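You operate a simulated robot arm through the tools that you are given. There is no shell and no other tool. Be economical: measure what you need, move in short steps, check, and stop when the job is done.

You are at the controls of a simulated robot arm. One attempt, no reset.

## Task
Take the small jug on the top of the press table and put it away on the narrow part from the bottom of the third shelf. Then take the teal tart tin and put it on the island top beside the table well. Then open the high drawer, take the blue cup and leave it in the inside of the high drawer, then shut the drawer. Then fetch the blue paddle and stand it on the top of the narrow table. Then put the blue scoop on the top of the store table. The order counts. Set down upright: small jug, blue paddle.

It is judged by the outcome, as a careful person would: the job done as asked, and still so three seconds after it is handed in. It fails if anything else is knocked over, pushed out of place, dropped, spilled or broken.

## Robot
A 6-joint arm with a fingered hand on a trunk, on a base that drives. Base frame: it is fixed to the floor where the robot stands at the start and does not move with it; the origin is under the middle of the robot, x ahead of it, y to its left, z up; the surface under the hand at the start is at about z = 0.88. Readings come in m, rad, newtons and seconds.
With the tool pointing down near the work surface it reaches from about 0.44 to 0.8 m from the robot's upright axis, wherever it stands. Its first joint turns from -2.897 to 2.897 rad. Places, roughly: blue cup (6x6x5 cm) [0.8, -1.3, 0.9]; blue paddle (7x3x38 cm) [-2.6, -3, 1]; blue scoop (8x22x7 cm) [-0.9, -5.3, 1.3]; high drawer [0.6, -4.5, 0.7]; inside of the high drawer [0.6, -4.6, 0.7]; island top beside the table well [-1.9, -0.8, 0.8]; narrow part of the third shelf (35x18 cm) [-3.32, -5.88, 0.94]; small jug [0.75, 0, 1]; teal tart tin (6x6x3 cm) [0.4, 0.5, 0.9]; top of the narrow table [-7.1, -2.2, 0.9]; top of the store table [-2.6, -5.6, 0.9]. Payload 4 kg.
The TCP is the grasp point between the finger pads, 0.02 m short of the fingertips. In the tool frame z runs along the fingers and y along their closing line. The gripper opens to 0.14 m. The gripper's body begins 0.054 m behind the TCP. The gripper is a hand of 3 fingers: y runs from the thumb to the fingers, the wrist lies at [0, 0, -0.215] in the tool frame, and closing takes about 1.5 s.
Orientation is that of the tool frame in the base frame, as a unit quaternion [w, x, y, z]. With the fingers straight down and closing along the base's y, the tool's x points along the base's -x, its y along +y and its z along -z.

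## Interface
- The arm moves only by the tool arm_command. Its argument "commands" is a list of rows, each a list of 6 numbers: the turn, a rotation vector about the tool's x, y, z in rad, then the shift along the tool's x, y, z in m. In form: [[rx, ry, rz, dx, dy, dz], ...]. A call has 1 to 20 rows; each row is the pose to reach, as a shift and turn from the pose commanded when the call began, along the tool's axes at that moment. "grip" is the gripper command, from -1 (fully open) to 1 (shut), values between in proportion, set as the call begins (left out, the last holds). Rows are played at 5 a second. More than 0.05 m and 0.15 rad between two rows, or a gripper value outside its range, and nothing of the call is played. A pose out of reach is approached as far as the arm can. The call stops where the force on the tool passes 40 N (or 10 N more than at its start, if that is more) or the arm is blocked; 0.2 s more then pass. Each finger travels about 0.045 m/s and halts on what it meets, pressing with about 22 N; the grip force reading is that of the motor and also rises with nothing between the fingers. The clock runs only during rows and for 0.2 s after the last one: add rows that repeat a pose to give the fingers time. The reply holds the time, the measured pose of the TCP, the force on the tool along the base axes, the opening and the grip force, in the units named above and with some noise, with the torque about the TCP (base axes, N m) and any sound that the robot's microphone picked up.
- Cameras (640 x 400 px; columns grow to the right, rows downward): "scene" is now at [0.0567, 0.1948, 1.5974]; the picture's right is [0.07, -1.00, 0.00], its down [-0.77, -0.05, -0.63] and it looks along [0.63, 0.04, -0.77] (base axes); focal length 274 px, centre (320, 200). "wrist" rides on the gripper at [0.074, -0.043, -0.079] in the tool frame; the picture's right is [0.50, 0.87, 0.00], its down [-0.59, 0.34, -0.73] and it looks along [-0.64, 0.37, 0.68] (tool axes); focal length 275 px, centre (320, 200). There is no depth. A picture from a camera that has moved, and an enlarged one, comes with that camera's place and axes in the base frame and with its lens.
- capture(camera): a new picture of that camera. It takes no simulated time.
- raise_lower(by): slides the trunk up (or, below 0, down) by that many m; the arm and the scene camera ride with it, the base frame stays. It gives what a move gives, with no picture.
- drive_base(legs): drives the robot by 1 to 6 legs, each [ahead, left, turn to the left] in m, m and rad, along the robot's own axes; the way and the turn of a leg run together, so that a leg with both is an arc; at most 1.5 m and 3.142 rad a leg. The arm and the cameras ride along, it lands a little off, and it stops where it bumps. It gives what a move gives.
- move_fingers(finger1, finger2, thumb_bend): sets how far each is bent, from 0 (flat) to 1 (curled in); at 0.3 the hand is open as for a grip, at 0.7 the pads meet at the TCP. One left out holds its place. A second passes; each finger stops where it meets its share of the squeeze, and holds until it gets a number again. A gripper value or a shape takes the hand back. It gives what a move gives, with no picture; readings hold the bend of each and the force on the fingers (four entries, about 0 where the hand has none), thumb and palm.
- set_grasp(shape): the hand has 3 fingers and takes this shape, open, in about a second: jaw (thumb against the fingers, like two jaws); tri (thumb and two fingers); tip (a fingertip pinch); poke (one finger out to press); point (the index stretched); flat (the hand flat); cup (the hand cupped); fist (a fist). The gripper value then closes the fingers along that shape, each until it touches; the sizes above hold for jaw. It gives what a move gives, with no picture.
- turn_head(pan, tilt): turns the head with the scene camera to pan (to the left, within 2.094 rad either way) and tilt (down, from -0.506 to 1.204), counted from straight ahead of the robot. It gives what a move gives.
- inspect(camera, box): a new picture of the part [left, top, right, bottom] of that camera's present view, enlarged. It takes no simulated time.
- close_job(): hands the job in; it is judged then, once.

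Go step by step. Nothing tells you exact positions but the pictures and the camera data: compare them with the known pose of the tool, close in by small moves and look again before you grip or let go. The budget is 186 turns and 148 pictures, counting those below and the enlarged ones. Unless the task says otherwise, let go and move clear before handing in.

The tools are called after "Request:" as name(argument=value, ...) on one line, values as JSON. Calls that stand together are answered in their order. arm_command: Moves the arm, as the interface text tells. Its arguments: {"type":"object","properties":{"commands":{"type":"array","items":{"type":"array","items":{"type":"number"}}},"grip":{"type":"number"}},"required":["commands"]} The other tools are called the same way: raise_lower (by) slides the trunk up or down; set_grasp (shape) gives the hand a shape; move_fingers (finger1, finger2, thumb_bend) moves the fingers one by one; drive_base (legs) drives the base; turn_head (pan, tilt) turns the head that bears the scene camera; capture (camera) takes a picture; inspect (camera, box) takes an enlarged picture of a part of a camera's view; close_job () hands the job in.

At the start:

```text
t: 0.0
ee_pos: [0.4149, 0.2554, 1.179]
orientation: [0.0, 0.0, 1.0, 0.001]
ft_force: [-0.9, -0.2, -0.4]
torque: [0.01, -0.01, 0.02]
grip_width: 0.1402
grasp_force: 0.0
shape: jaw
bend: [0.3, 0.3, 0.3]
finger forces: [0.1, 0.0, 0.0, 0.1, 0.0, 0.0]
trunk travel left (down, up): [-0.2, 0.39]
robot x, y, heading: [0.0016, 0.0008, 0.005]
head pan, tilt: [0.065, 0.885]
```

scene: 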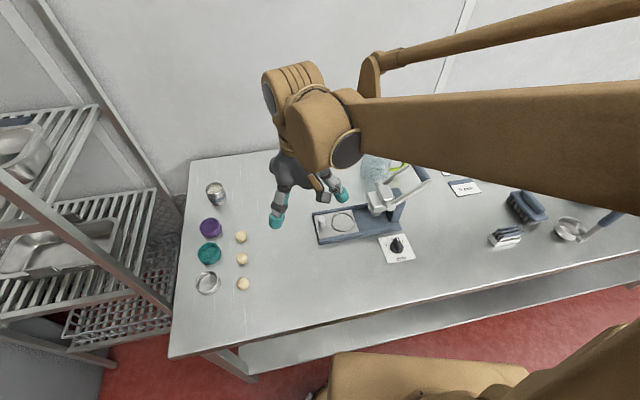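
wrist: 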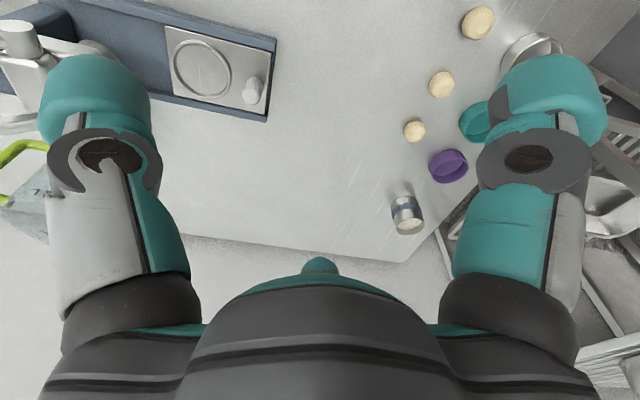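

I see the press table with the hand over it; the jug with the green handle is partly hidden behind the hand near (0.75, 0.0). I look closer first.

Request:
inspect(camera="scene", box=[260, 130, 460, 255])

Request:
inspect(camera="wrist", box=[0, 0, 320, 200])

```text
3.20 times, centred on (360, 192) of scene
camera zoom: at [0.0567, 0.1948, 1.5974], right [0.07, -1.0, 0.0], down [-0.77, -0.05, -0.63], along [0.63, 0.04, -0.77], focal length 876 px, centre (192, 224)
```

zoom: 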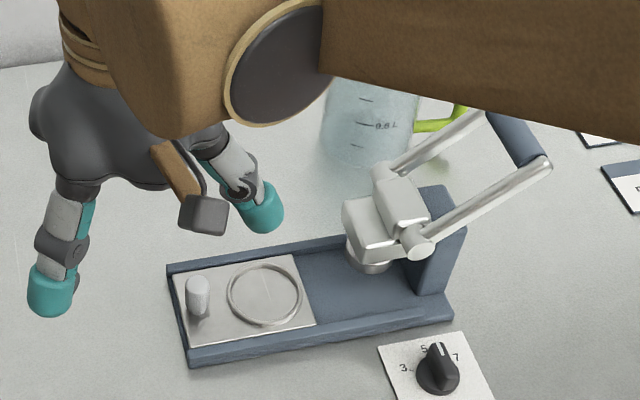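

```text
2.00 times, centred on (160, 100) of wrist
camera zoom: at [0.3404, 0.2141, 1.2581], right [-0.5, 0.87, 0.0], down [0.59, 0.34, 0.73], along [0.64, 0.37, -0.68], focal length 551 px, centre (640, 400)
```

zoom: 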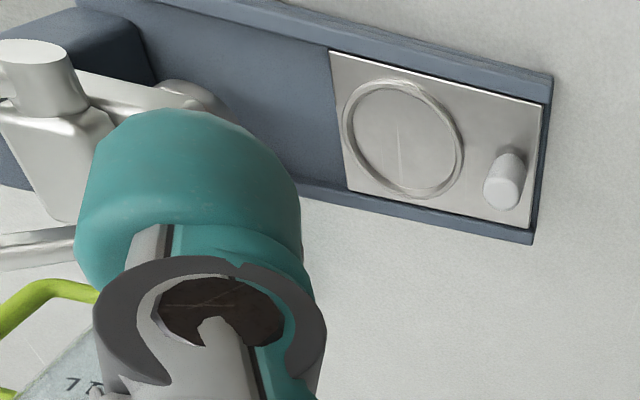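

The jug stands behind the press and the arm hides its top. I move the hand left to clear the view.

Request:
arm_command(commands=[[0, 0, 0, 0, 0.05, 0], [0, 0, 0, 0, 0.1, 0], [0, 0, 0, 0, 0.15, 0], [0, 0, 0, 0, 0.2, 0], [0, 0, 0, 0, 0.25, 0], [0, 0, 0, 0, 0.3, 0]])

Request:
turn_head(pan=0, tilt=0.7)

Request:
capture(camera="scene")

```text
t: 1.4
ee_pos: [0.4123, 0.5615, 1.1764]
orientation: [0.0, -0.001, 1.0, -0.001]
ft_force: [0.3, -0.3, -0.6]
torque: [-0.03, 0.0, 0.0]
grip_width: 0.1399
grasp_force: 0.1
shape: jaw
bend: [0.3, 0.3, 0.3]
finger forces: [0.1, 0.1, 0.0, 0.0, 0.1, 0.1]
trunk travel left (down, up): [-0.2, 0.39]
robot x, y, heading: [-0.0054, -0.0001, -0.002]
head pan, tilt: [0.065, 0.885]
```

```text
t: 2.1
ee_pos: [0.4121, 0.5606, 1.1783]
orientation: [0.0, 0.0, 1.0, -0.001]
ft_force: [1.2, -0.2, -0.6]
torque: [-0.01, -0.05, -0.02]
grip_width: 0.1399
grasp_force: 0.0
shape: jaw
bend: [0.3, 0.3, 0.3]
finger forces: [0.0, 0.1, 0.1, 0.0, 0.1, 0.0]
trunk travel left (down, up): [-0.2, 0.39]
robot x, y, heading: [0.0025, 0.0004, -0.001]
head pan, tilt: [0.0, 0.7]
```

```text
143 pictures are left
camera scene: at [0.0656, 0.1904, 1.6123], right [0.0, -1.0, 0.0], down [-0.64, 0.0, -0.76], along [0.76, 0.0, -0.64], focal length 274 px, centre (320, 200)
```

scene: 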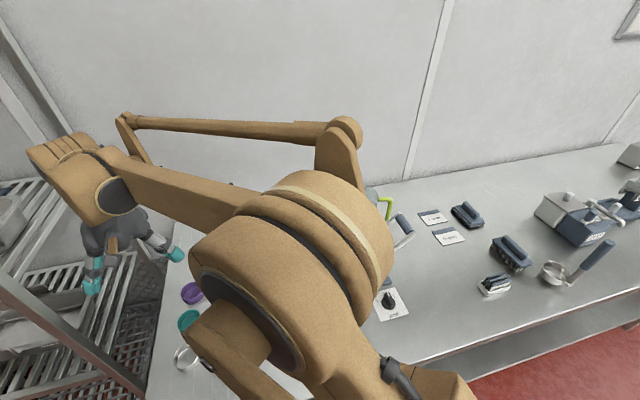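

The arm blocks the view even more on this side, so I swing the hand over to the right instead.

Request:
arm_command(commands=[[0, 0, 0, 0, -0.05, 0], [0, 0, 0, 0, -0.1, 0], [0, 0, 0, 0, -0.15, 0], [0, 0, 0, 0, -0.2, 0], [0, 0, 0, 0, -0.25, 0], [0, 0, 0, 0, -0.3, 0], [0, 0, 0, 0, -0.35, 0], [0, 0, 0, 0, -0.4, 0], [0, 0, 0, 0, -0.45, 0], [0, 0, 0, 0, -0.5, 0], [0, 0, 0, 0, -0.55, 0], [0, 0, 0, 0, -0.6, 0], [0, 0, 0, 0, -0.65, 0], [0, 0, 0, 0, -0.7, 0], [0, 0, 0, 0, -0.75, 0], [0, 0, 0, 0, -0.8, 0], [0, 0, 0, 0, -0.85, 0], [0, 0, 0, 0, -0.9, 0], [0, 0, 0, 0, -0.95, 0]])

Request:
capture(camera="scene")

Request:
capture(camera="wrist")

```text
t: 6.1
ee_pos: [0.4156, -0.397, 1.1772]
orientation: [0.0, 0.0, 1.0, 0.001]
ft_force: [0.3, -0.3, -0.8]
torque: [0.02, -0.03, -0.01]
grip_width: 0.1399
grasp_force: 0.1
shape: jaw
bend: [0.3, 0.3, 0.3]
finger forces: [0.0, 0.1, 0.0, 0.0, 0.0, 0.0]
trunk travel left (down, up): [-0.2, 0.39]
robot x, y, heading: [-0.0014, 0.0031, -0.001]
head pan, tilt: [0.0, 0.7]
```

```text
142 pictures are left
camera scene: at [0.066, 0.1878, 1.6126], right [0.0, -1.0, 0.0], down [-0.64, 0.0, -0.76], along [0.76, 0.0, -0.64], focal length 274 px, centre (320, 200)
```

scene: 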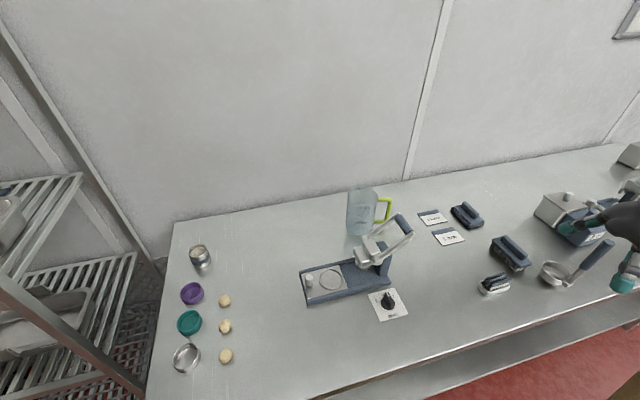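

```text
141 pictures are left
camera wrist: at [0.3412, -0.439, 1.2574], right [-0.5, 0.87, 0.0], down [0.59, 0.34, 0.73], along [0.64, 0.37, -0.68], focal length 275 px, centre (320, 200)
```

wrist: 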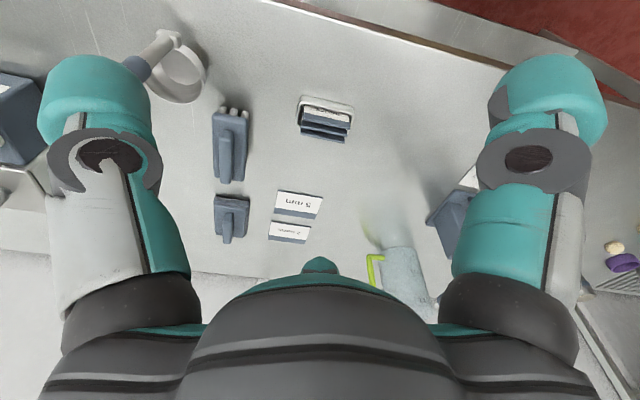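

Request:
inspect(camera="scene", box=[290, 160, 450, 330])

Request:
inspect(camera="scene", box=[150, 230, 270, 380])

```text
2.35 times, centred on (370, 245) of scene
camera zoom: at [0.066, 0.1878, 1.6126], right [0.0, -1.0, 0.0], down [-0.64, 0.0, -0.76], along [0.76, 0.0, -0.64], focal length 644 px, centre (202, 94)
```

zoom: 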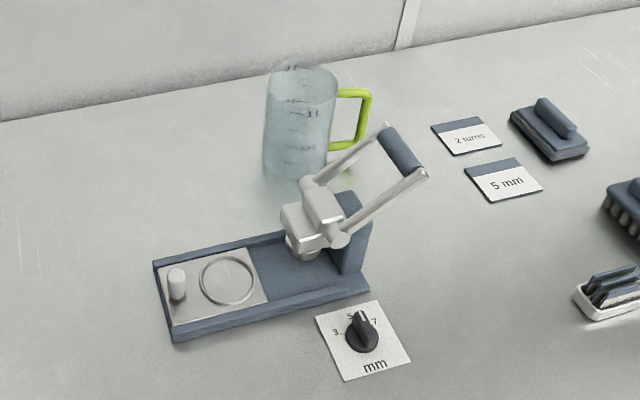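

```text
2.67 times, centred on (210, 305) of scene
camera zoom: at [0.066, 0.1878, 1.6126], right [0.0, -1.0, 0.0], down [-0.64, 0.0, -0.76], along [0.76, 0.0, -0.64], focal length 730 px, centre (613, -80)
```

zoom: 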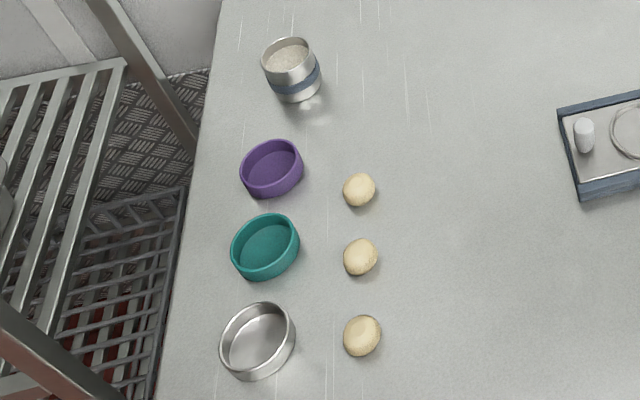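

The jug is about 10 cm wide and 15 cm tall, standing near (0.785, 0.04) with its handle toward -y. Before choosing the grip I look around the room toward the shelf and the route.

Request:
turn_head(pan=-2.09, tilt=0.1)

Request:
capture(camera="scene")

Request:
turn_head(pan=-1.2, tilt=0.25)

Request:
capture(camera="scene")

Request:
turn_head(pan=2.09, tilt=0.3)

Request:
capture(camera="scene")

```text
t: 8.1
ee_pos: [0.4162, -0.3943, 1.1783]
orientation: [-0.001, 0.001, 1.0, 0.0]
ft_force: [0.0, 0.0, 0.1]
torque: [-0.05, 0.02, -0.01]
grip_width: 0.1398
grasp_force: 0.1
shape: jaw
bend: [0.3, 0.3, 0.3]
finger forces: [0.0, 0.0, 0.0, 0.0, 0.1, 0.1]
trunk travel left (down, up): [-0.2, 0.39]
robot x, y, heading: [-0.0026, -0.0008, -0.002]
head pan, tilt: [-2.089, 0.099]
```

```text
138 pictures are left
camera scene: at [-0.0649, 0.1095, 1.6672], right [-0.87, 0.49, 0.0], down [0.05, 0.09, -0.99], along [-0.49, -0.86, -0.1], focal length 274 px, centre (320, 200)
```

scene: 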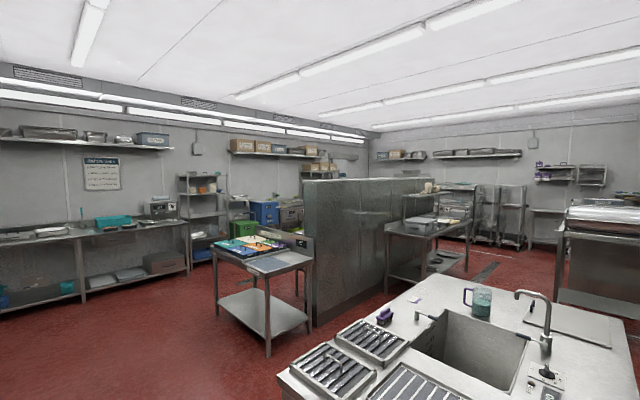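

```text
t: 9.3
ee_pos: [0.4157, -0.3952, 1.1781]
orientation: [-0.001, 0.0, 1.0, 0.0]
ft_force: [-1.0, -0.4, 0.5]
torque: [0.0, 0.0, -0.03]
grip_width: 0.14
grasp_force: 0.0
shape: jaw
bend: [0.3, 0.3, 0.3]
finger forces: [0.0, 0.0, 0.0, 0.0, 0.0, 0.0]
trunk travel left (down, up): [-0.2, 0.39]
robot x, y, heading: [0.0042, -0.0009, 0.004]
head pan, tilt: [-1.201, 0.25]
```

```text
137 pictures are left
camera scene: at [0.0143, 0.1023, 1.6533], right [-0.93, -0.36, 0.0], down [-0.09, 0.23, -0.97], along [0.35, -0.9, -0.25], focal length 274 px, centre (320, 200)
```

scene: 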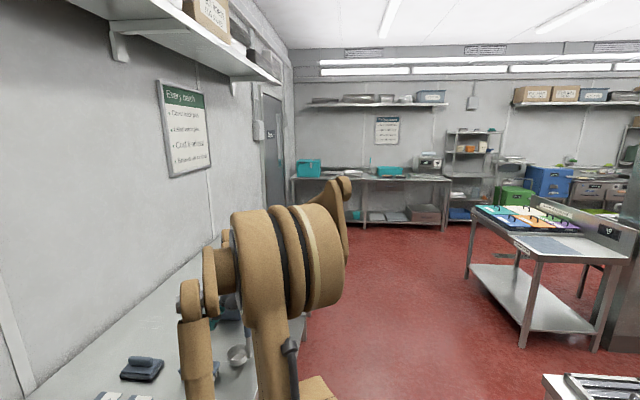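

```text
t: 12.1
ee_pos: [0.4145, -0.3948, 1.1787]
orientation: [0.0, 0.0, 1.0, 0.0]
ft_force: [0.2, -0.3, 0.5]
torque: [-0.03, -0.01, -0.01]
grip_width: 0.1396
grasp_force: 0.1
shape: jaw
bend: [0.3, 0.3, 0.3]
finger forces: [0.1, 0.0, 0.0, 0.0, 0.0, 0.0]
trunk travel left (down, up): [-0.2, 0.39]
robot x, y, heading: [0.0029, -0.0008, 0.004]
head pan, tilt: [2.089, 0.3]
```

```text
136 pictures are left
camera scene: at [-0.0656, 0.2706, 1.6486], right [0.87, 0.5, 0.0], down [0.15, -0.26, -0.96], along [-0.47, 0.83, -0.3], focal length 274 px, centre (320, 200)
```

scene: 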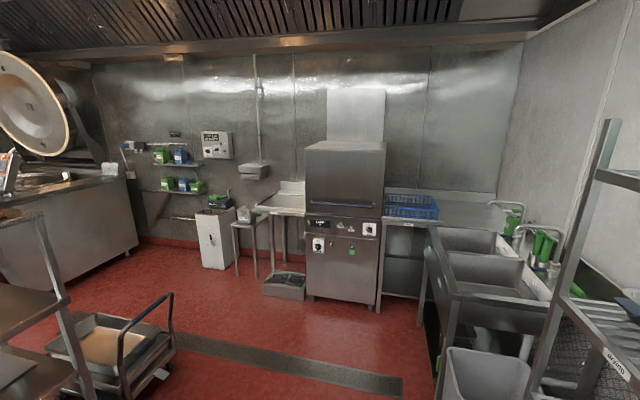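

The wanted shelf falls around pixel (316, 200) of the first view, beyond the partition. I zoom in there.

Request:
turn_head(pan=-2.09, tilt=0.1)

Request:
inspect(camera="scene", box=[220, 130, 380, 230])

Request:
inspect(camera="scene", box=[280, 250, 600, 400])

```text
t: 15.5
ee_pos: [0.4161, -0.394, 1.178]
orientation: [0.0, 0.0, 1.0, 0.0]
ft_force: [0.5, 0.6, -0.2]
torque: [0.02, -0.02, 0.0]
grip_width: 0.1398
grasp_force: 0.0
shape: jaw
bend: [0.3, 0.3, 0.3]
finger forces: [0.0, 0.0, 0.0, 0.1, 0.0, 0.0]
trunk travel left (down, up): [-0.2, 0.39]
robot x, y, heading: [0.0024, -0.0016, 0.001]
head pan, tilt: [-2.089, 0.099]
```

```text
4.00 times, centred on (300, 180) of scene
camera zoom: at [-0.065, 0.1095, 1.6672], right [-0.87, 0.5, 0.0], down [0.05, 0.09, -1.0], along [-0.49, -0.86, -0.1], focal length 1095 px, centre (400, 280)
```

zoom: 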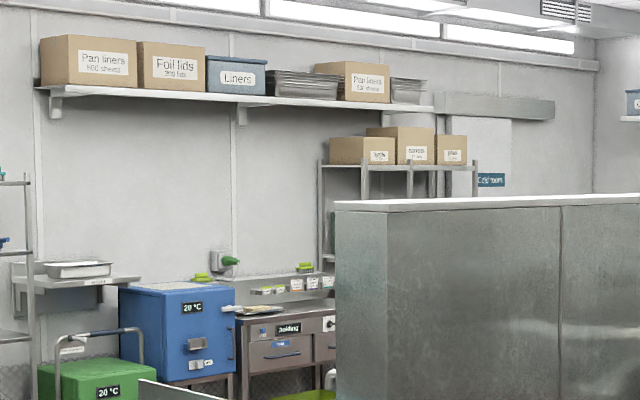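

```text
2.00 times, centred on (440, 325) of scene
camera zoom: at [-0.065, 0.1095, 1.6672], right [-0.87, 0.5, 0.0], down [0.05, 0.09, -1.0], along [-0.49, -0.86, -0.1], focal length 548 px, centre (80, -50)
```

zoom: 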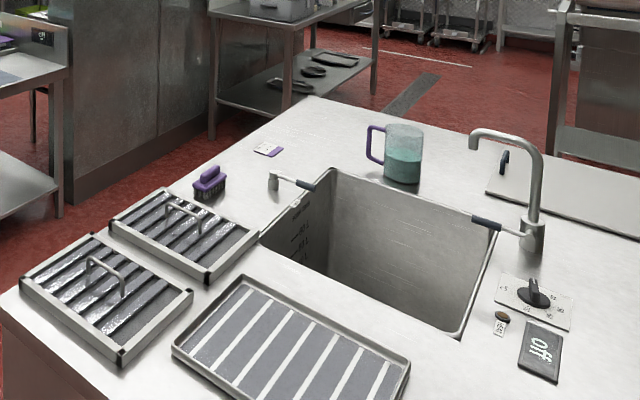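

The wanted shelf is on the rack behind the partition with boxes on top, so it has shelves above it and I'll need a roughly side-on grip on the jug. I move the base left 0.3 m, so I can reach the jug from its handle-free side, and yaw the hand to point right-forward.

Request:
drive_base(legs=[[0, 0.3, 0]])

Request:
turn_head(pan=-0.1, tilt=0.7)

Request:
arm_command(commands=[[0, 0, 0.15, 0, 0.05, -0.02], [0, 0, 0.3, 0, 0.1, -0.04], [0, 0, 0.45, 0, 0.15, -0.06], [0, 0, 0.6, 0, 0.2, -0.06], [0, 0, 0.75, 0, 0.25, -0.06], [0, 0, 0.9, 0, 0.3, -0.06], [0, 0, 1.047, 0, 0.35, -0.06], [0, 0, 1.047, 0, 0.4, -0.06]])

Request:
capture(camera="scene")

```text
t: 17.5
ee_pos: [0.383, -0.1151, 1.1785]
orientation: [0.001, 0.018, 1.0, 0.0]
ft_force: [-0.8, 0.0, -0.4]
torque: [-0.03, -0.03, 0.0]
grip_width: 0.1398
grasp_force: 0.1
shape: jaw
bend: [0.3, 0.3, 0.3]
finger forces: [0.0, 0.0, 0.0, 0.0, 0.0, 0.0]
trunk travel left (down, up): [-0.2, 0.39]
robot x, y, heading: [-0.0208, 0.2935, -0.038]
head pan, tilt: [-2.089, 0.099]
```

```text
t: 19.5
ee_pos: [0.3837, -0.1156, 1.1778]
orientation: [-0.001, 0.018, 1.0, -0.001]
ft_force: [0.7, 0.0, -0.2]
torque: [0.02, -0.01, -0.03]
grip_width: 0.1399
grasp_force: 0.1
shape: jaw
bend: [0.3, 0.3, 0.3]
finger forces: [0.1, 0.0, 0.0, 0.1, 0.0, 0.0]
trunk travel left (down, up): [-0.2, 0.39]
robot x, y, heading: [-0.0156, 0.2951, -0.036]
head pan, tilt: [-0.099, 0.7]
```

```text
refused: row 1 steps farther than a row can; nothing moved
```

```text
133 pictures are left
camera scene: at [0.0539, 0.4731, 1.6125], right [-0.13, -0.99, 0.0], down [-0.64, 0.09, -0.77], along [0.76, -0.1, -0.64], focal length 274 px, centre (320, 200)
```

scene: 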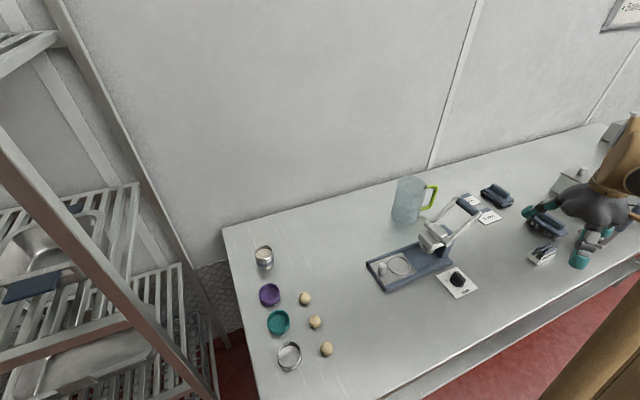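

The rows were over the step limit; I repeat in smaller steps. Jug centre now measures (0.78, 0.04).

Request:
arm_command(commands=[[0, 0, 0.12, 0, 0.03, -0.03], [0, 0, 0.24, 0, 0.06, -0.06], [0, 0, 0.36, 0, 0.1, -0.08], [0, 0, 0.48, 0, 0.14, -0.08], [0, 0, 0.6, 0, 0.18, -0.08], [0, 0, 0.72, 0, 0.22, -0.08], [0, 0, 0.84, 0, 0.26, -0.08], [0, 0, 0.94, 0, 0.3, -0.08], [0, 0, 1.011, -0.03, 0.33, -0.08], [0, 0, 1.011, -0.07, 0.345, -0.08], [0, 0, 1.011, -0.11, 0.345, -0.08], [0, 0, 1.011, -0.15, 0.345, -0.08]])

Request:
arm_command(commands=[[0, -0.13, 0, 0, 0, 0], [0, -0.26, 0, 0, 0, 0], [0, -0.39, 0, 0, 0, 0], [0, -0.52, 0, 0, 0, 0], [0, -0.65, 0, 0, 0, 0], [0, -0.78, 0, 0, 0, 0], [0, -0.91, 0, 0, 0, 0], [0, -1.047, 0, 0, 0, 0]])

Request:
capture(camera="scene")

Request:
capture(camera="wrist")

```text
t: 22.1
ee_pos: [0.5467, 0.2261, 1.2576]
orientation: [0.0, 0.499, 0.867, -0.001]
ft_force: [-0.2, 0.1, 0.3]
torque: [-0.01, 0.01, -0.01]
grip_width: 0.1402
grasp_force: 0.1
shape: jaw
bend: [0.3, 0.3, 0.3]
finger forces: [0.1, 0.0, 0.0, 0.1, 0.0, 0.0]
trunk travel left (down, up): [-0.2, 0.39]
robot x, y, heading: [-0.0216, 0.2941, -0.038]
head pan, tilt: [-0.099, 0.7]
```

```text
t: 23.9
ee_pos: [0.5456, 0.2248, 1.2597]
orientation: [0.434, 0.432, 0.75, -0.249]
ft_force: [-0.1, -0.4, 0.6]
torque: [0.0, 0.01, 0.02]
grip_width: 0.1399
grasp_force: 0.2
shape: jaw
bend: [0.3, 0.3, 0.3]
finger forces: [0.0, 0.0, 0.0, 0.1, 0.0, 0.0]
trunk travel left (down, up): [-0.2, 0.39]
robot x, y, heading: [-0.0168, 0.2942, -0.031]
head pan, tilt: [-0.099, 0.7]
```

```text
132 pictures are left
camera scene: at [0.0538, 0.4736, 1.6124], right [-0.13, -0.99, 0.0], down [-0.64, 0.09, -0.76], along [0.76, -0.1, -0.64], focal length 274 px, centre (320, 200)
```

scene: 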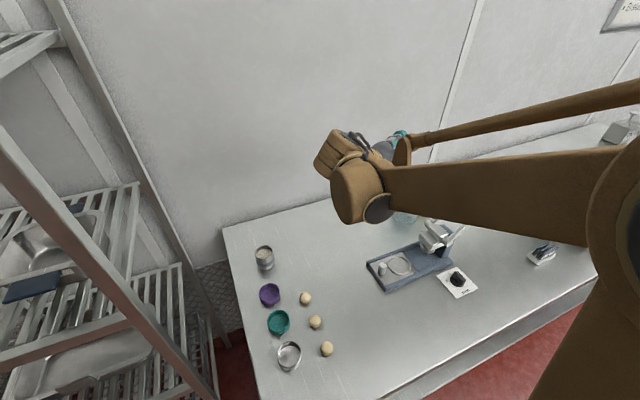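

```text
131 pictures are left
camera wrist: at [0.455, 0.2959, 1.2346], right [0.62, 0.65, -0.43], down [0.12, 0.47, 0.88], along [0.77, -0.6, 0.21], focal length 275 px, centre (320, 200)
```

wrist: 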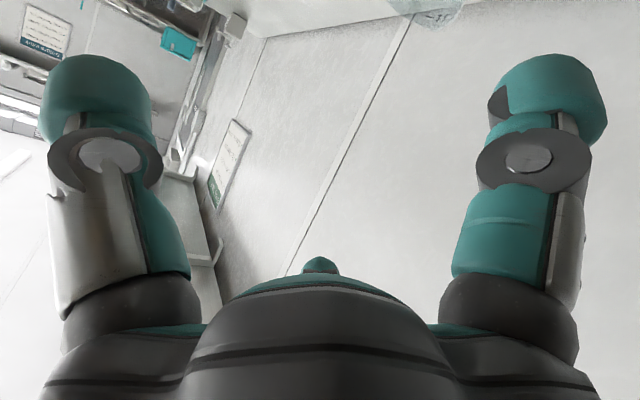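

Orientation is as wanted (pitched 30° below horizontal, pointing (0.5, -0.87)). Now I move to a stand-off point behind the jug and look.

Request:
arm_command(commands=[[0, 0, 0, -0.017, 0.0275, 0.03], [0, 0, 0, -0.035, 0.055, 0.06], [0, 0, 0, -0.052, 0.0825, 0.09], [0, 0, 0, -0.069, 0.11, 0.1206], [0, 0, 0, -0.03, 0.11, 0.143], [0, 0, 0, 0.009, 0.11, 0.1655], [0, 0, 0, 0.048, 0.11, 0.188]])

Request:
capture(camera="scene")

Request:
capture(camera="wrist")

```text
t: 25.5
ee_pos: [0.7092, 0.1585, 1.1245]
orientation: [0.434, 0.432, 0.75, -0.25]
ft_force: [0.2, 0.3, 0.3]
torque: [-0.02, 0.01, 0.01]
grip_width: 0.1396
grasp_force: 0.0
shape: jaw
bend: [0.3, 0.3, 0.3]
finger forces: [0.0, 0.0, 0.0, 0.0, 0.1, 0.0]
trunk travel left (down, up): [-0.2, 0.39]
robot x, y, heading: [-0.0199, 0.2932, -0.04]
head pan, tilt: [-0.099, 0.7]
```

```text
130 pictures are left
camera scene: at [0.0544, 0.4733, 1.6124], right [-0.13, -0.99, 0.0], down [-0.64, 0.09, -0.76], along [0.76, -0.1, -0.64], focal length 274 px, centre (320, 200)
```

scene: 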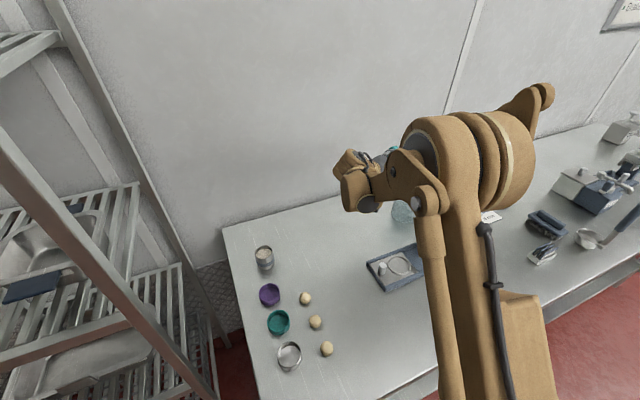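

```text
129 pictures are left
camera wrist: at [0.6189, 0.2296, 1.0999], right [0.62, 0.65, -0.43], down [0.12, 0.47, 0.88], along [0.77, -0.6, 0.21], focal length 275 px, centre (320, 200)
```

wrist: 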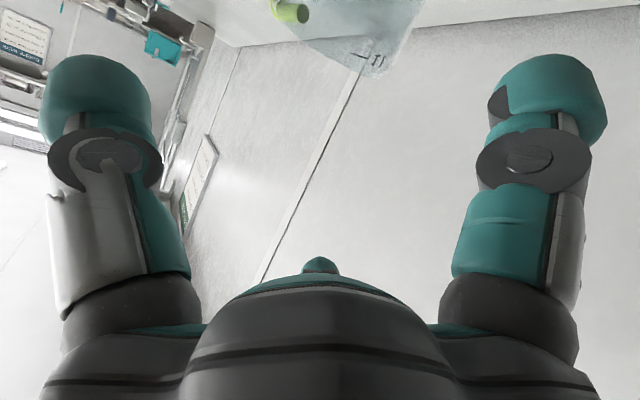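

The jug sits between the fingers in the wrist view (upside-down picture). I lower by 8 cm and look again.

Request:
arm_command(commands=[[0, 0, 0, 0.035, 0, 0.02], [0, 0, 0, 0.069, 0, 0.04]])

Request:
capture(camera="wrist")

```text
t: 26.1
ee_pos: [0.7095, 0.1599, 1.0394]
orientation: [0.433, 0.433, 0.75, -0.251]
ft_force: [0.3, -0.1, -0.4]
torque: [0.02, 0.03, 0.01]
grip_width: 0.14
grasp_force: 0.2
shape: jaw
bend: [0.3, 0.3, 0.3]
finger forces: [0.0, 0.0, 0.1, 0.0, 0.0, 0.0]
trunk travel left (down, up): [-0.2, 0.39]
robot x, y, heading: [-0.0166, 0.2945, -0.039]
head pan, tilt: [-0.099, 0.7]
```

```text
128 pictures are left
camera wrist: at [0.6195, 0.2306, 1.0159], right [0.62, 0.65, -0.43], down [0.12, 0.47, 0.88], along [0.77, -0.6, 0.21], focal length 275 px, centre (320, 200)
```

wrist: 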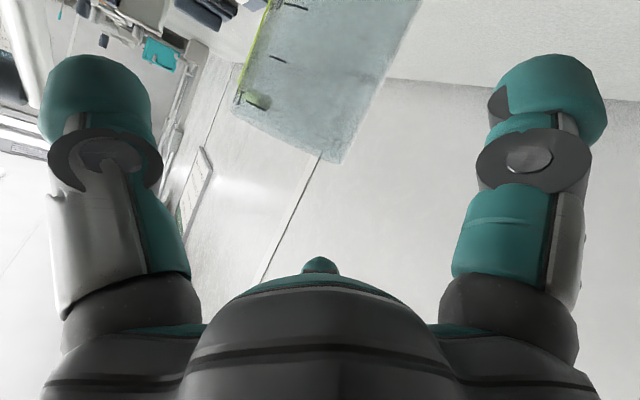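

The jug centre checks at (0.78, 0.045), rim at z≈1.026. At this pitch the palm would hit the jug's rim, so I raise a bit, roll the hand half round (camera on top), and level it.

Request:
arm_command(commands=[[0, 0, 0, -0.035, 0, -0.02], [0, 0, 0, -0.052, 0, -0.055]])

Request:
arm_command(commands=[[0, 0, 0.145, 0, 0, 0], [0, 0, 0.29, 0, 0, 0], [0, 0, 0.435, 0, 0, 0], [0, 0, 0.58, 0, 0, 0], [0, 0, 0.725, 0, 0, 0], [0, 0, 0.87, 0, 0, 0], [0, 0, 1.015, 0, 0, 0], [0, 0, 1.16, 0, 0, 0], [0, 0, 1.305, 0, 0, 0], [0, 0, 1.45, 0, 0, 0], [0, 0, 1.571, 0, 0, 0]])

```text
t: 26.7
ee_pos: [0.6974, 0.1806, 1.1154]
orientation: [0.434, 0.432, 0.75, -0.25]
ft_force: [1.0, -0.5, 1.3]
torque: [-0.01, -0.01, 0.01]
grip_width: 0.14
grasp_force: 0.0
shape: jaw
bend: [0.3, 0.3, 0.3]
finger forces: [0.0, 0.0, 0.0, 0.0, 0.0, 0.1]
trunk travel left (down, up): [-0.2, 0.39]
robot x, y, heading: [-0.0162, 0.2923, -0.036]
head pan, tilt: [-0.099, 0.7]
```

```text
t: 29.1
ee_pos: [0.7005, 0.1794, 1.1148]
orientation: [0.483, 0.837, 0.224, 0.13]
ft_force: [0.6, -0.3, -0.4]
torque: [0.01, 0.01, 0.06]
grip_width: 0.14
grasp_force: 0.1
shape: jaw
bend: [0.3, 0.3, 0.3]
finger forces: [0.0, 0.0, 0.1, 0.1, 0.0, 0.0]
trunk travel left (down, up): [-0.2, 0.39]
robot x, y, heading: [-0.0182, 0.2987, -0.041]
head pan, tilt: [-0.099, 0.7]
```

Half the roll worked; I continue with the other half.

Request:
arm_command(commands=[[0, 0, 0.145, 0, 0, 0], [0, 0, 0.29, 0, 0, 0], [0, 0, 0.435, 0, 0, 0], [0, 0, 0.58, 0, 0, 0], [0, 0, 0.725, 0, 0, 0], [0, 0, 0.87, 0, 0, 0], [0, 0, 1.015, 0, 0, 0], [0, 0, 1.16, 0, 0, 0], [0, 0, 1.305, 0, 0, 0], [0, 0, 1.45, 0, 0, 0], [0, 0, 1.571, 0, 0, 0]])

Request:
arm_command(commands=[[0, 0.14, 0, 0, 0, 0], [0, 0.28, 0, 0, 0, 0], [0, 0.42, 0, 0, 0, 0]])

Request:
capture(camera="wrist")

```text
t: 31.5
ee_pos: [0.7009, 0.179, 1.1164]
orientation: [0.25, 0.75, -0.433, 0.434]
ft_force: [-0.7, -0.3, -0.1]
torque: [0.01, -0.02, 0.0]
grip_width: 0.14
grasp_force: 0.2
shape: jaw
bend: [0.3, 0.3, 0.3]
finger forces: [0.0, 0.1, 0.1, 0.1, 0.1, 0.0]
trunk travel left (down, up): [-0.2, 0.39]
robot x, y, heading: [-0.02, 0.2933, -0.032]
head pan, tilt: [-0.099, 0.7]
```

```text
t: 32.3
ee_pos: [0.7022, 0.1698, 1.1165]
orientation: [0.348, 0.665, -0.352, 0.559]
ft_force: [0.8, 0.2, 0.4]
torque: [0.0, -0.02, 0.0]
grip_width: 0.1401
grasp_force: 0.1
shape: jaw
bend: [0.3, 0.3, 0.3]
finger forces: [0.0, 0.0, 0.1, 0.0, 0.0, 0.1]
out of reach, approached as far as the arm can: row 2, 3
trunk travel left (down, up): [-0.2, 0.39]
robot x, y, heading: [-0.0163, 0.2945, -0.032]
head pan, tilt: [-0.099, 0.7]
```

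```text
127 pictures are left
camera wrist: at [0.7076, 0.2551, 1.198], right [-0.68, -0.48, 0.55], down [-0.73, 0.5, -0.46], along [-0.06, -0.72, -0.69], focal length 275 px, centre (320, 200)
```

wrist: 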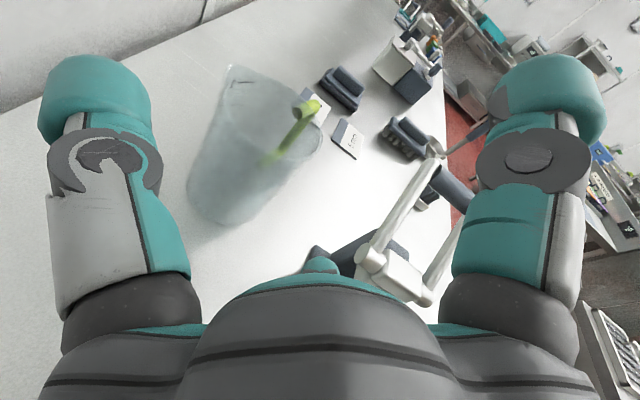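

The level pitch hits a joint limit at this yaw, so I turn the hand to point more radially (yaw −45°), which should free the wrist.

Request:
arm_command(commands=[[0.128, 0.009, 0.018, -0.004, 0.021, -0.018], [0.257, 0.018, 0.035, -0.008, 0.043, -0.0365]])

Request:
capture(camera="scene")

Request:
capture(camera="wrist")

```text
t: 32.9
ee_pos: [0.6436, 0.1787, 1.1172]
orientation: [0.252, 0.7, -0.281, 0.607]
ft_force: [-0.4, 0.0, -0.3]
torque: [0.01, -0.05, 0.01]
grip_width: 0.1398
grasp_force: 0.1
shape: jaw
bend: [0.3, 0.3, 0.3]
finger forces: [0.1, 0.0, 0.0, 0.0, 0.0, 0.0]
trunk travel left (down, up): [-0.2, 0.39]
robot x, y, heading: [-0.0179, 0.2961, -0.033]
head pan, tilt: [-0.099, 0.7]
```

```text
126 pictures are left
camera scene: at [0.0529, 0.4732, 1.6125], right [-0.13, -0.99, 0.0], down [-0.64, 0.09, -0.77], along [0.76, -0.1, -0.64], focal length 274 px, centre (320, 200)
```

scene: 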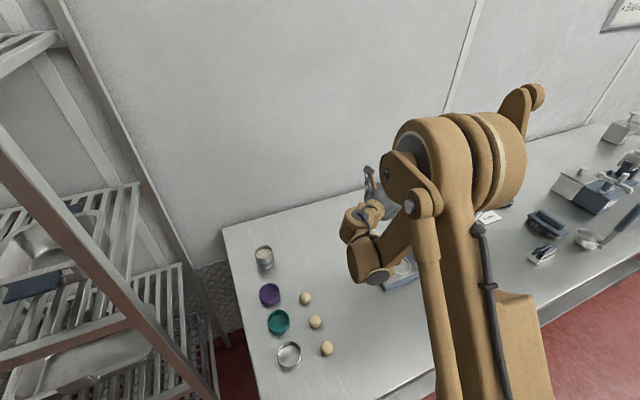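

```text
125 pictures are left
camera wrist: at [0.6256, 0.2585, 1.2016], right [-0.55, -0.66, 0.51], down [-0.82, 0.32, -0.48], along [0.15, -0.68, -0.72], focal length 275 px, centre (320, 200)
```

wrist: 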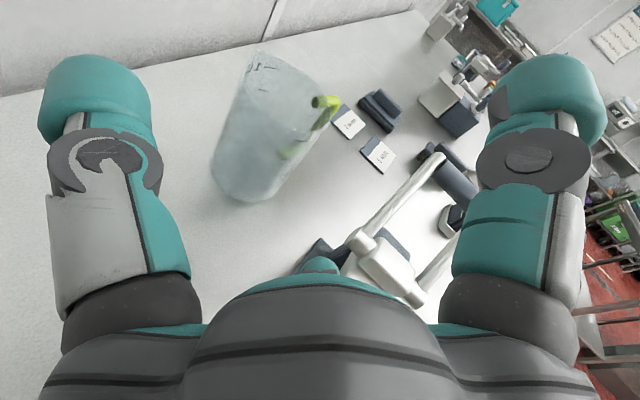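

The hand is aligned on the jug. I pitch it to about 20° (palm clear of rim, wrist higher over the table) and lower partway at the stand-off, then check clearances.

Request:
arm_command(commands=[[0, -0.105, 0, 0, 0, 0.04], [0, -0.21, 0, -0.02, 0, 0.07], [0, -0.21, 0, -0.06, -0.001, 0.0785], [0, -0.21, 0, -0.085, -0.001, 0.0785]])

Request:
capture(camera="scene")

Request:
capture(camera="wrist")

```text
t: 33.9
ee_pos: [0.6943, 0.1336, 1.021]
orientation: [0.22, 0.754, -0.31, 0.535]
ft_force: [0.2, 0.6, 1.0]
torque: [0.02, 0.04, -0.01]
grip_width: 0.1398
grasp_force: 0.1
shape: jaw
bend: [0.3, 0.3, 0.3]
finger forces: [0.0, 0.1, 0.0, 0.0, 0.0, 0.1]
trunk travel left (down, up): [-0.2, 0.39]
robot x, y, heading: [-0.0185, 0.2931, -0.033]
head pan, tilt: [-0.099, 0.7]
```

```text
124 pictures are left
camera scene: at [0.0541, 0.4733, 1.6124], right [-0.13, -0.99, 0.0], down [-0.64, 0.09, -0.76], along [0.76, -0.1, -0.64], focal length 274 px, centre (320, 200)
```

scene: 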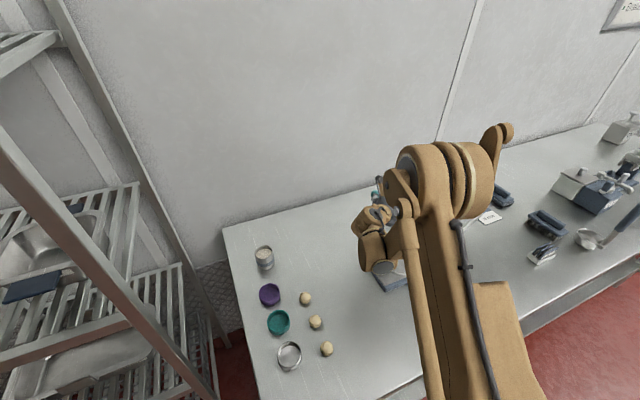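

```text
123 pictures are left
camera wrist: at [0.6899, 0.1997, 1.1179], right [-0.49, -0.73, 0.47], down [-0.87, 0.38, -0.31], along [0.05, -0.56, -0.82], focal length 275 px, centre (320, 200)
```

wrist: 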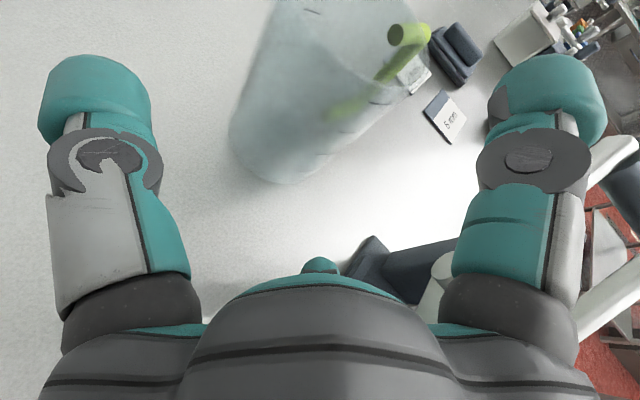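

The path to the jug is now straight along the tool axis. I narrow the opening slightly to stay clear of the press lever and advance 8 cm.

Request:
arm_command(commands=[[0, 0, 0, 0.001, 0.002, 0.02], [0, 0, 0, 0.001, 0.003, 0.04], [0, 0, 0, 0.002, 0.004, 0.06], [0, 0, 0, 0.002, 0.004, 0.08]], grip=-0.85)

Request:
capture(camera="wrist")

```text
t: 34.9
ee_pos: [0.7453, 0.075, 0.9969]
orientation: [0.221, 0.754, -0.311, 0.535]
ft_force: [-0.7, -0.1, -0.2]
torque: [-0.02, -0.04, -0.01]
grip_width: 0.1298
grasp_force: 0.1
shape: jaw
bend: [0.24, 0.24, 0.24]
finger forces: [0.0, 0.0, 0.0, 0.0, 0.1, 0.0]
trunk travel left (down, up): [-0.2, 0.39]
robot x, y, heading: [-0.0156, 0.294, -0.037]
head pan, tilt: [-0.099, 0.7]
```

```text
122 pictures are left
camera wrist: at [0.739, 0.1419, 1.0933], right [-0.49, -0.73, 0.47], down [-0.87, 0.38, -0.31], along [0.05, -0.56, -0.82], focal length 275 px, centre (320, 200)
```

wrist: 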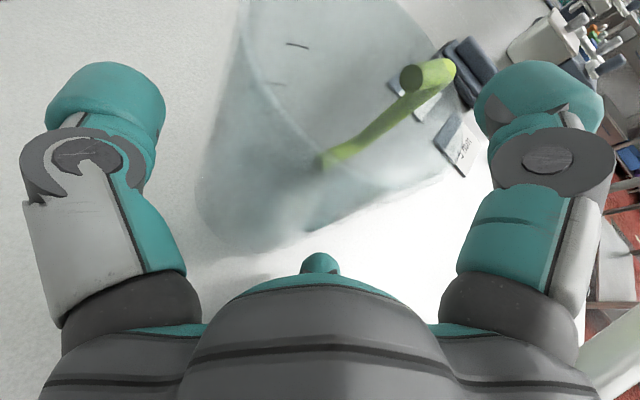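

Still centred between the fingers with gap to the palm. I advance the last 3.5 cm.

Request:
arm_command(commands=[[0, 0, 0, 0, 0.001, 0.018], [0, 0, 0, 0, 0.001, 0.035]])

Request:
capture(camera="wrist")

```text
t: 35.5
ee_pos: [0.7687, 0.0533, 0.9849]
orientation: [0.221, 0.754, -0.311, 0.535]
ft_force: [-0.2, 0.4, -0.1]
torque: [0.02, 0.02, -0.03]
grip_width: 0.1297
grasp_force: 0.1
shape: jaw
bend: [0.24, 0.24, 0.24]
finger forces: [0.1, 0.5, 0.0, 0.0, 0.0, 0.1]
trunk travel left (down, up): [-0.2, 0.39]
robot x, y, heading: [-0.0183, 0.2965, -0.036]
head pan, tilt: [-0.099, 0.7]
```

```text
121 pictures are left
camera wrist: at [0.7623, 0.1195, 1.0823], right [-0.49, -0.73, 0.47], down [-0.87, 0.38, -0.31], along [0.05, -0.56, -0.82], focal length 275 px, centre (320, 200)
```

wrist: 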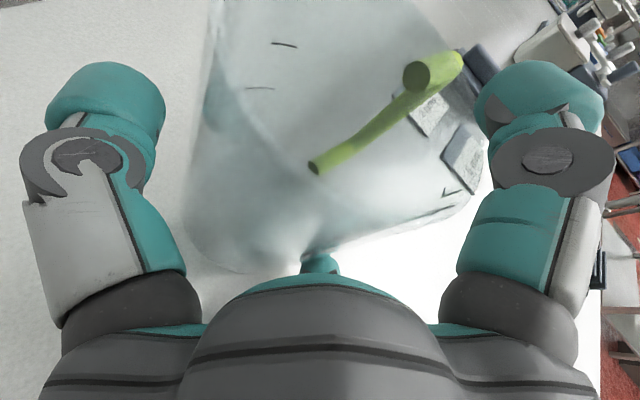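

The jug sits between the pads, palm just clear. I close the grip.

Request:
arm_command(commands=[[0, 0, 0, 0, 0, 0], [0, 0, 0, 0, 0, 0], [0, 0, 0, 0, 0, 0], [0, 0, 0, 0, 0, 0], [0, 0, 0, 0, 0, 0], [0, 0, 0, 0, 0, 0], [0, 0, 0, 0, 0, 0], [0, 0, 0, 0, 0, 0]], grip=1)

Request:
capture(camera="wrist")

```text
t: 37.3
ee_pos: [0.7677, 0.0527, 0.9847]
orientation: [0.22, 0.755, -0.309, 0.535]
ft_force: [1.0, -0.7, -1.1]
torque: [0.12, 0.06, -0.01]
grip_width: 0.0185
grasp_force: 21.8
shape: jaw
bend: [0.97, 0.96, 0.59]
finger forces: [12.6, 16.4, 0.0, 0.0, 0.1, 0.0]
trunk travel left (down, up): [-0.2, 0.39]
robot x, y, heading: [-0.0193, 0.2981, -0.03]
head pan, tilt: [-0.099, 0.7]
```

```text
120 pictures are left
camera wrist: at [0.7622, 0.1198, 1.0824], right [-0.49, -0.73, 0.47], down [-0.87, 0.38, -0.31], along [0.05, -0.56, -0.82], focal length 275 px, centre (320, 200)
```

wrist: 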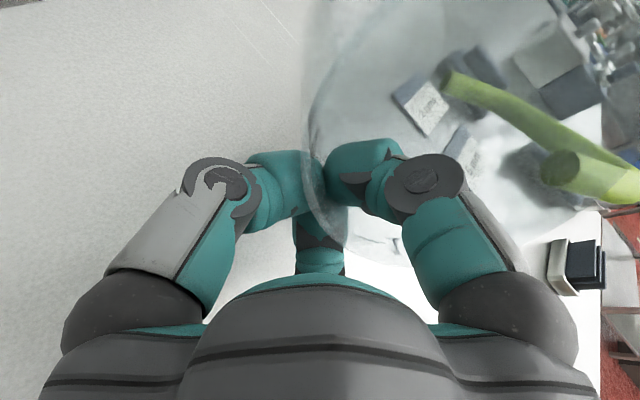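

The picture shows the jug shifted: only the two fingers carry force, and one seems to have gone over the rim. I check from the scene camera before doing anything.

Request:
inspect(camera="scene", box=[320, 150, 480, 250])

Request:
inspect(camera="wrist", box=[160, 0, 640, 300])

```text
4.00 times, centred on (400, 200) of scene
camera zoom: at [0.0539, 0.4732, 1.6124], right [-0.13, -0.99, 0.0], down [-0.64, 0.09, -0.76], along [0.76, -0.1, -0.64], focal length 1095 px, centre (0, 200)
```

zoom: 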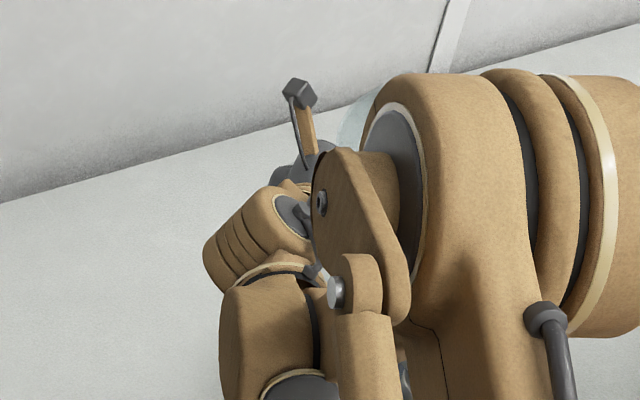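

```text
1.33 times, centred on (400, 150) of wrist
camera zoom: at [0.7622, 0.1198, 1.0824], right [-0.49, -0.73, 0.47], down [-0.87, 0.38, -0.31], along [0.05, -0.56, -0.82], focal length 367 px, centre (213, 267)
```

zoom: 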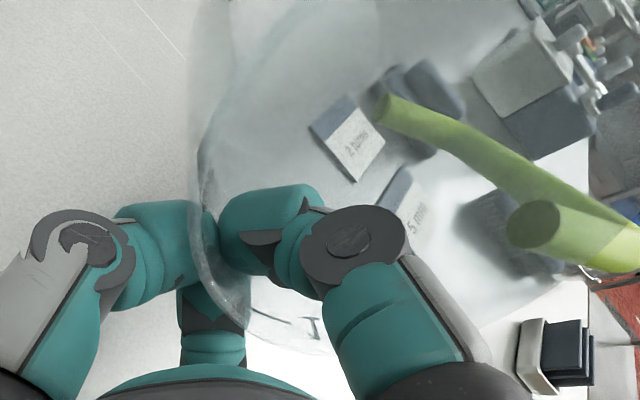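

The upper finger slipped over the rim while the thumb stayed outside. I ease the grip a little and lift straight up to free the jug.

Request:
arm_command(commands=[[0, 0, 0, 0, 0, 0], [0, 0, 0, 0, 0, 0], [0, 0, 0, 0, 0, 0]], grip=0.45)

Request:
capture(camera="wrist")

```text
t: 38.1
ee_pos: [0.7673, 0.0533, 0.9874]
orientation: [0.22, 0.754, -0.31, 0.535]
ft_force: [-1.1, -0.4, -1.0]
torque: [-0.02, 0.02, -0.02]
grip_width: 0.0384
grasp_force: 0.1
shape: jaw
bend: [0.44, 0.45, 0.44]
finger forces: [0.4, 0.6, 0.0, 0.0, 0.1, 0.0]
trunk travel left (down, up): [-0.2, 0.39]
robot x, y, heading: [-0.0185, 0.2957, -0.038]
head pan, tilt: [-0.099, 0.7]
```

```text
117 pictures are left
camera wrist: at [0.7621, 0.1199, 1.0825], right [-0.49, -0.73, 0.47], down [-0.87, 0.38, -0.31], along [0.05, -0.56, -0.82], focal length 275 px, centre (320, 200)
```

wrist: 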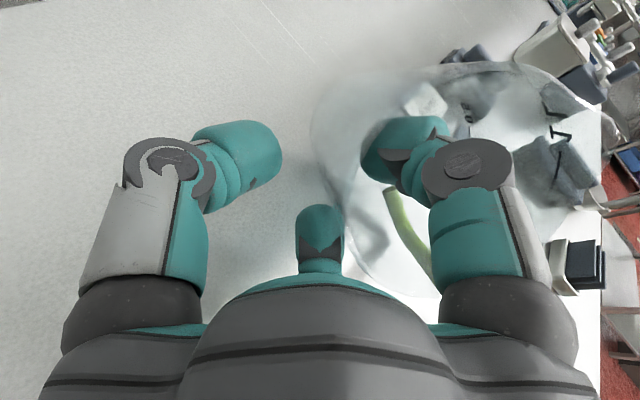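

The jug follows the inner finger, so I lift straight up now without opening more.

Request:
arm_command(commands=[[0, 0, 0, 0.014, 0, -0.005], [0, 0, 0, 0.028, 0, -0.01], [0, 0, 0, 0.047, 0, -0.0165], [0, 0, 0, 0.075, 0, -0.026], [0, 0, 0, 0.094, 0, -0.033]])

Request:
capture(camera="wrist")

```text
t: 39.3
ee_pos: [0.7659, 0.0539, 1.0846]
orientation: [0.221, 0.754, -0.311, 0.534]
ft_force: [0.7, 0.2, 0.3]
torque: [0.0, -0.02, -0.02]
grip_width: 0.0386
grasp_force: 0.0
shape: jaw
bend: [0.44, 0.44, 0.44]
finger forces: [0.1, 0.0, 0.0, 0.0, 0.0, 0.0]
trunk travel left (down, up): [-0.2, 0.39]
robot x, y, heading: [-0.0166, 0.2944, -0.032]
head pan, tilt: [-0.099, 0.7]
```

```text
116 pictures are left
camera wrist: at [0.7602, 0.1205, 1.1818], right [-0.49, -0.73, 0.47], down [-0.87, 0.38, -0.31], along [0.05, -0.56, -0.82], focal length 275 px, centre (320, 200)
```

wrist: 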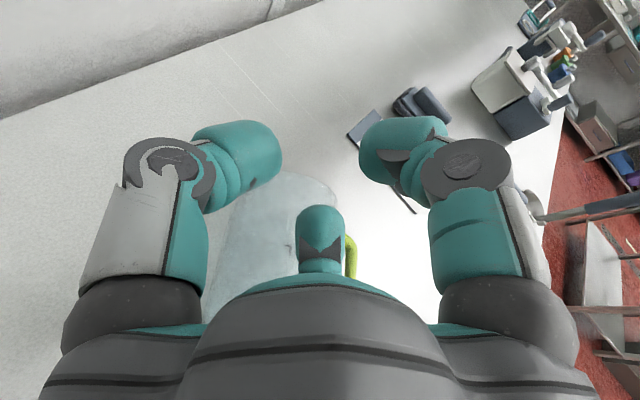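

The jug stands upright and free. I back away for a proper view.

Request:
arm_command(commands=[[0, 0, 0, 0.02, 0, -0.03], [0, 0, 0, 0.03, 0, -0.06], [0, 0, 0, 0.03, 0, -0.1], [0, 0, 0, 0.02, 0, -0.14], [0, 0, 0, 0.01, 0, -0.17]], grip=-1)

Request:
capture(camera="wrist")

Request:
capture(camera="scene")

```text
t: 40.5
ee_pos: [0.652, 0.1655, 1.1509]
orientation: [0.22, 0.755, -0.311, 0.534]
ft_force: [-1.0, 0.3, 0.6]
torque: [0.0, 0.0, 0.04]
grip_width: 0.14
grasp_force: 0.1
shape: jaw
bend: [0.3, 0.3, 0.3]
finger forces: [0.0, 0.0, 0.1, 0.1, 0.1, 0.0]
trunk travel left (down, up): [-0.2, 0.39]
robot x, y, heading: [-0.0167, 0.2948, -0.034]
head pan, tilt: [-0.099, 0.7]
```

```text
115 pictures are left
camera wrist: at [0.6463, 0.2328, 1.2472], right [-0.49, -0.73, 0.47], down [-0.87, 0.38, -0.31], along [0.05, -0.56, -0.82], focal length 275 px, centre (320, 200)
```

wrist: 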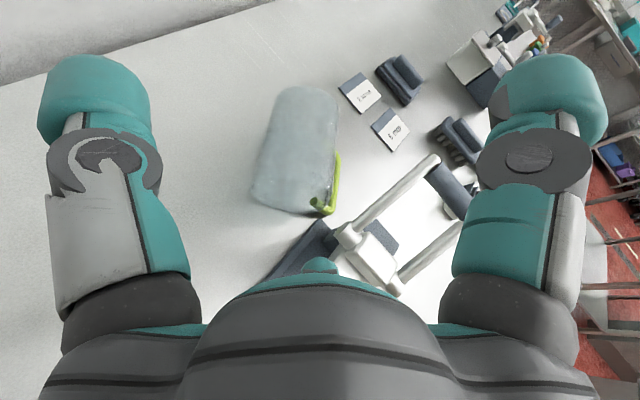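

```text
114 pictures are left
camera scene: at [0.0534, 0.4737, 1.6124], right [-0.13, -0.99, 0.0], down [-0.64, 0.09, -0.77], along [0.76, -0.1, -0.64], focal length 274 px, centre (320, 200)
```

scene: 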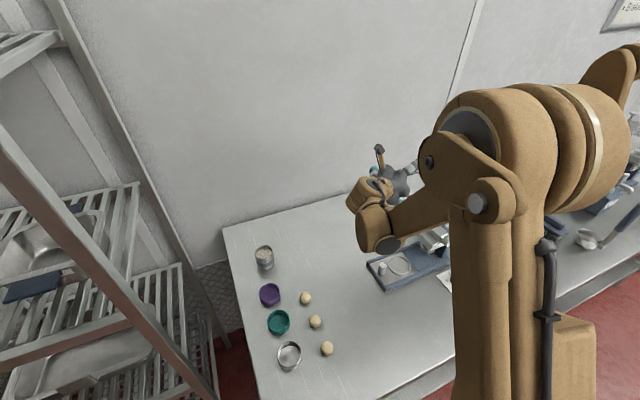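

The jug may be lying on its side; I zoom in.

Request:
inspect(camera="wrist", box=[200, 60, 400, 240])

```text
2.22 times, centred on (300, 150) of wrist
camera zoom: at [0.6463, 0.2328, 1.2472], right [-0.49, -0.73, 0.47], down [-0.87, 0.38, -0.31], along [0.05, -0.56, -0.82], focal length 612 px, centre (364, 311)
```

zoom: 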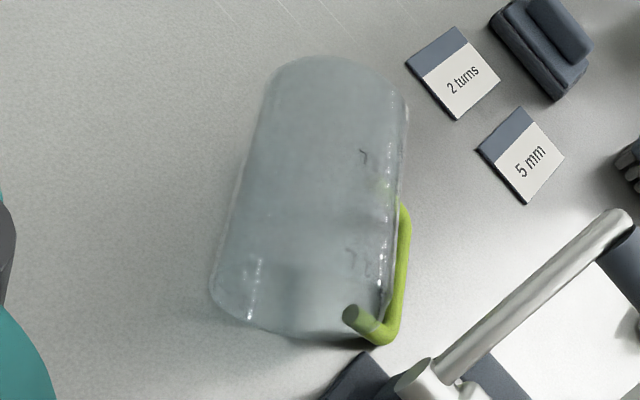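

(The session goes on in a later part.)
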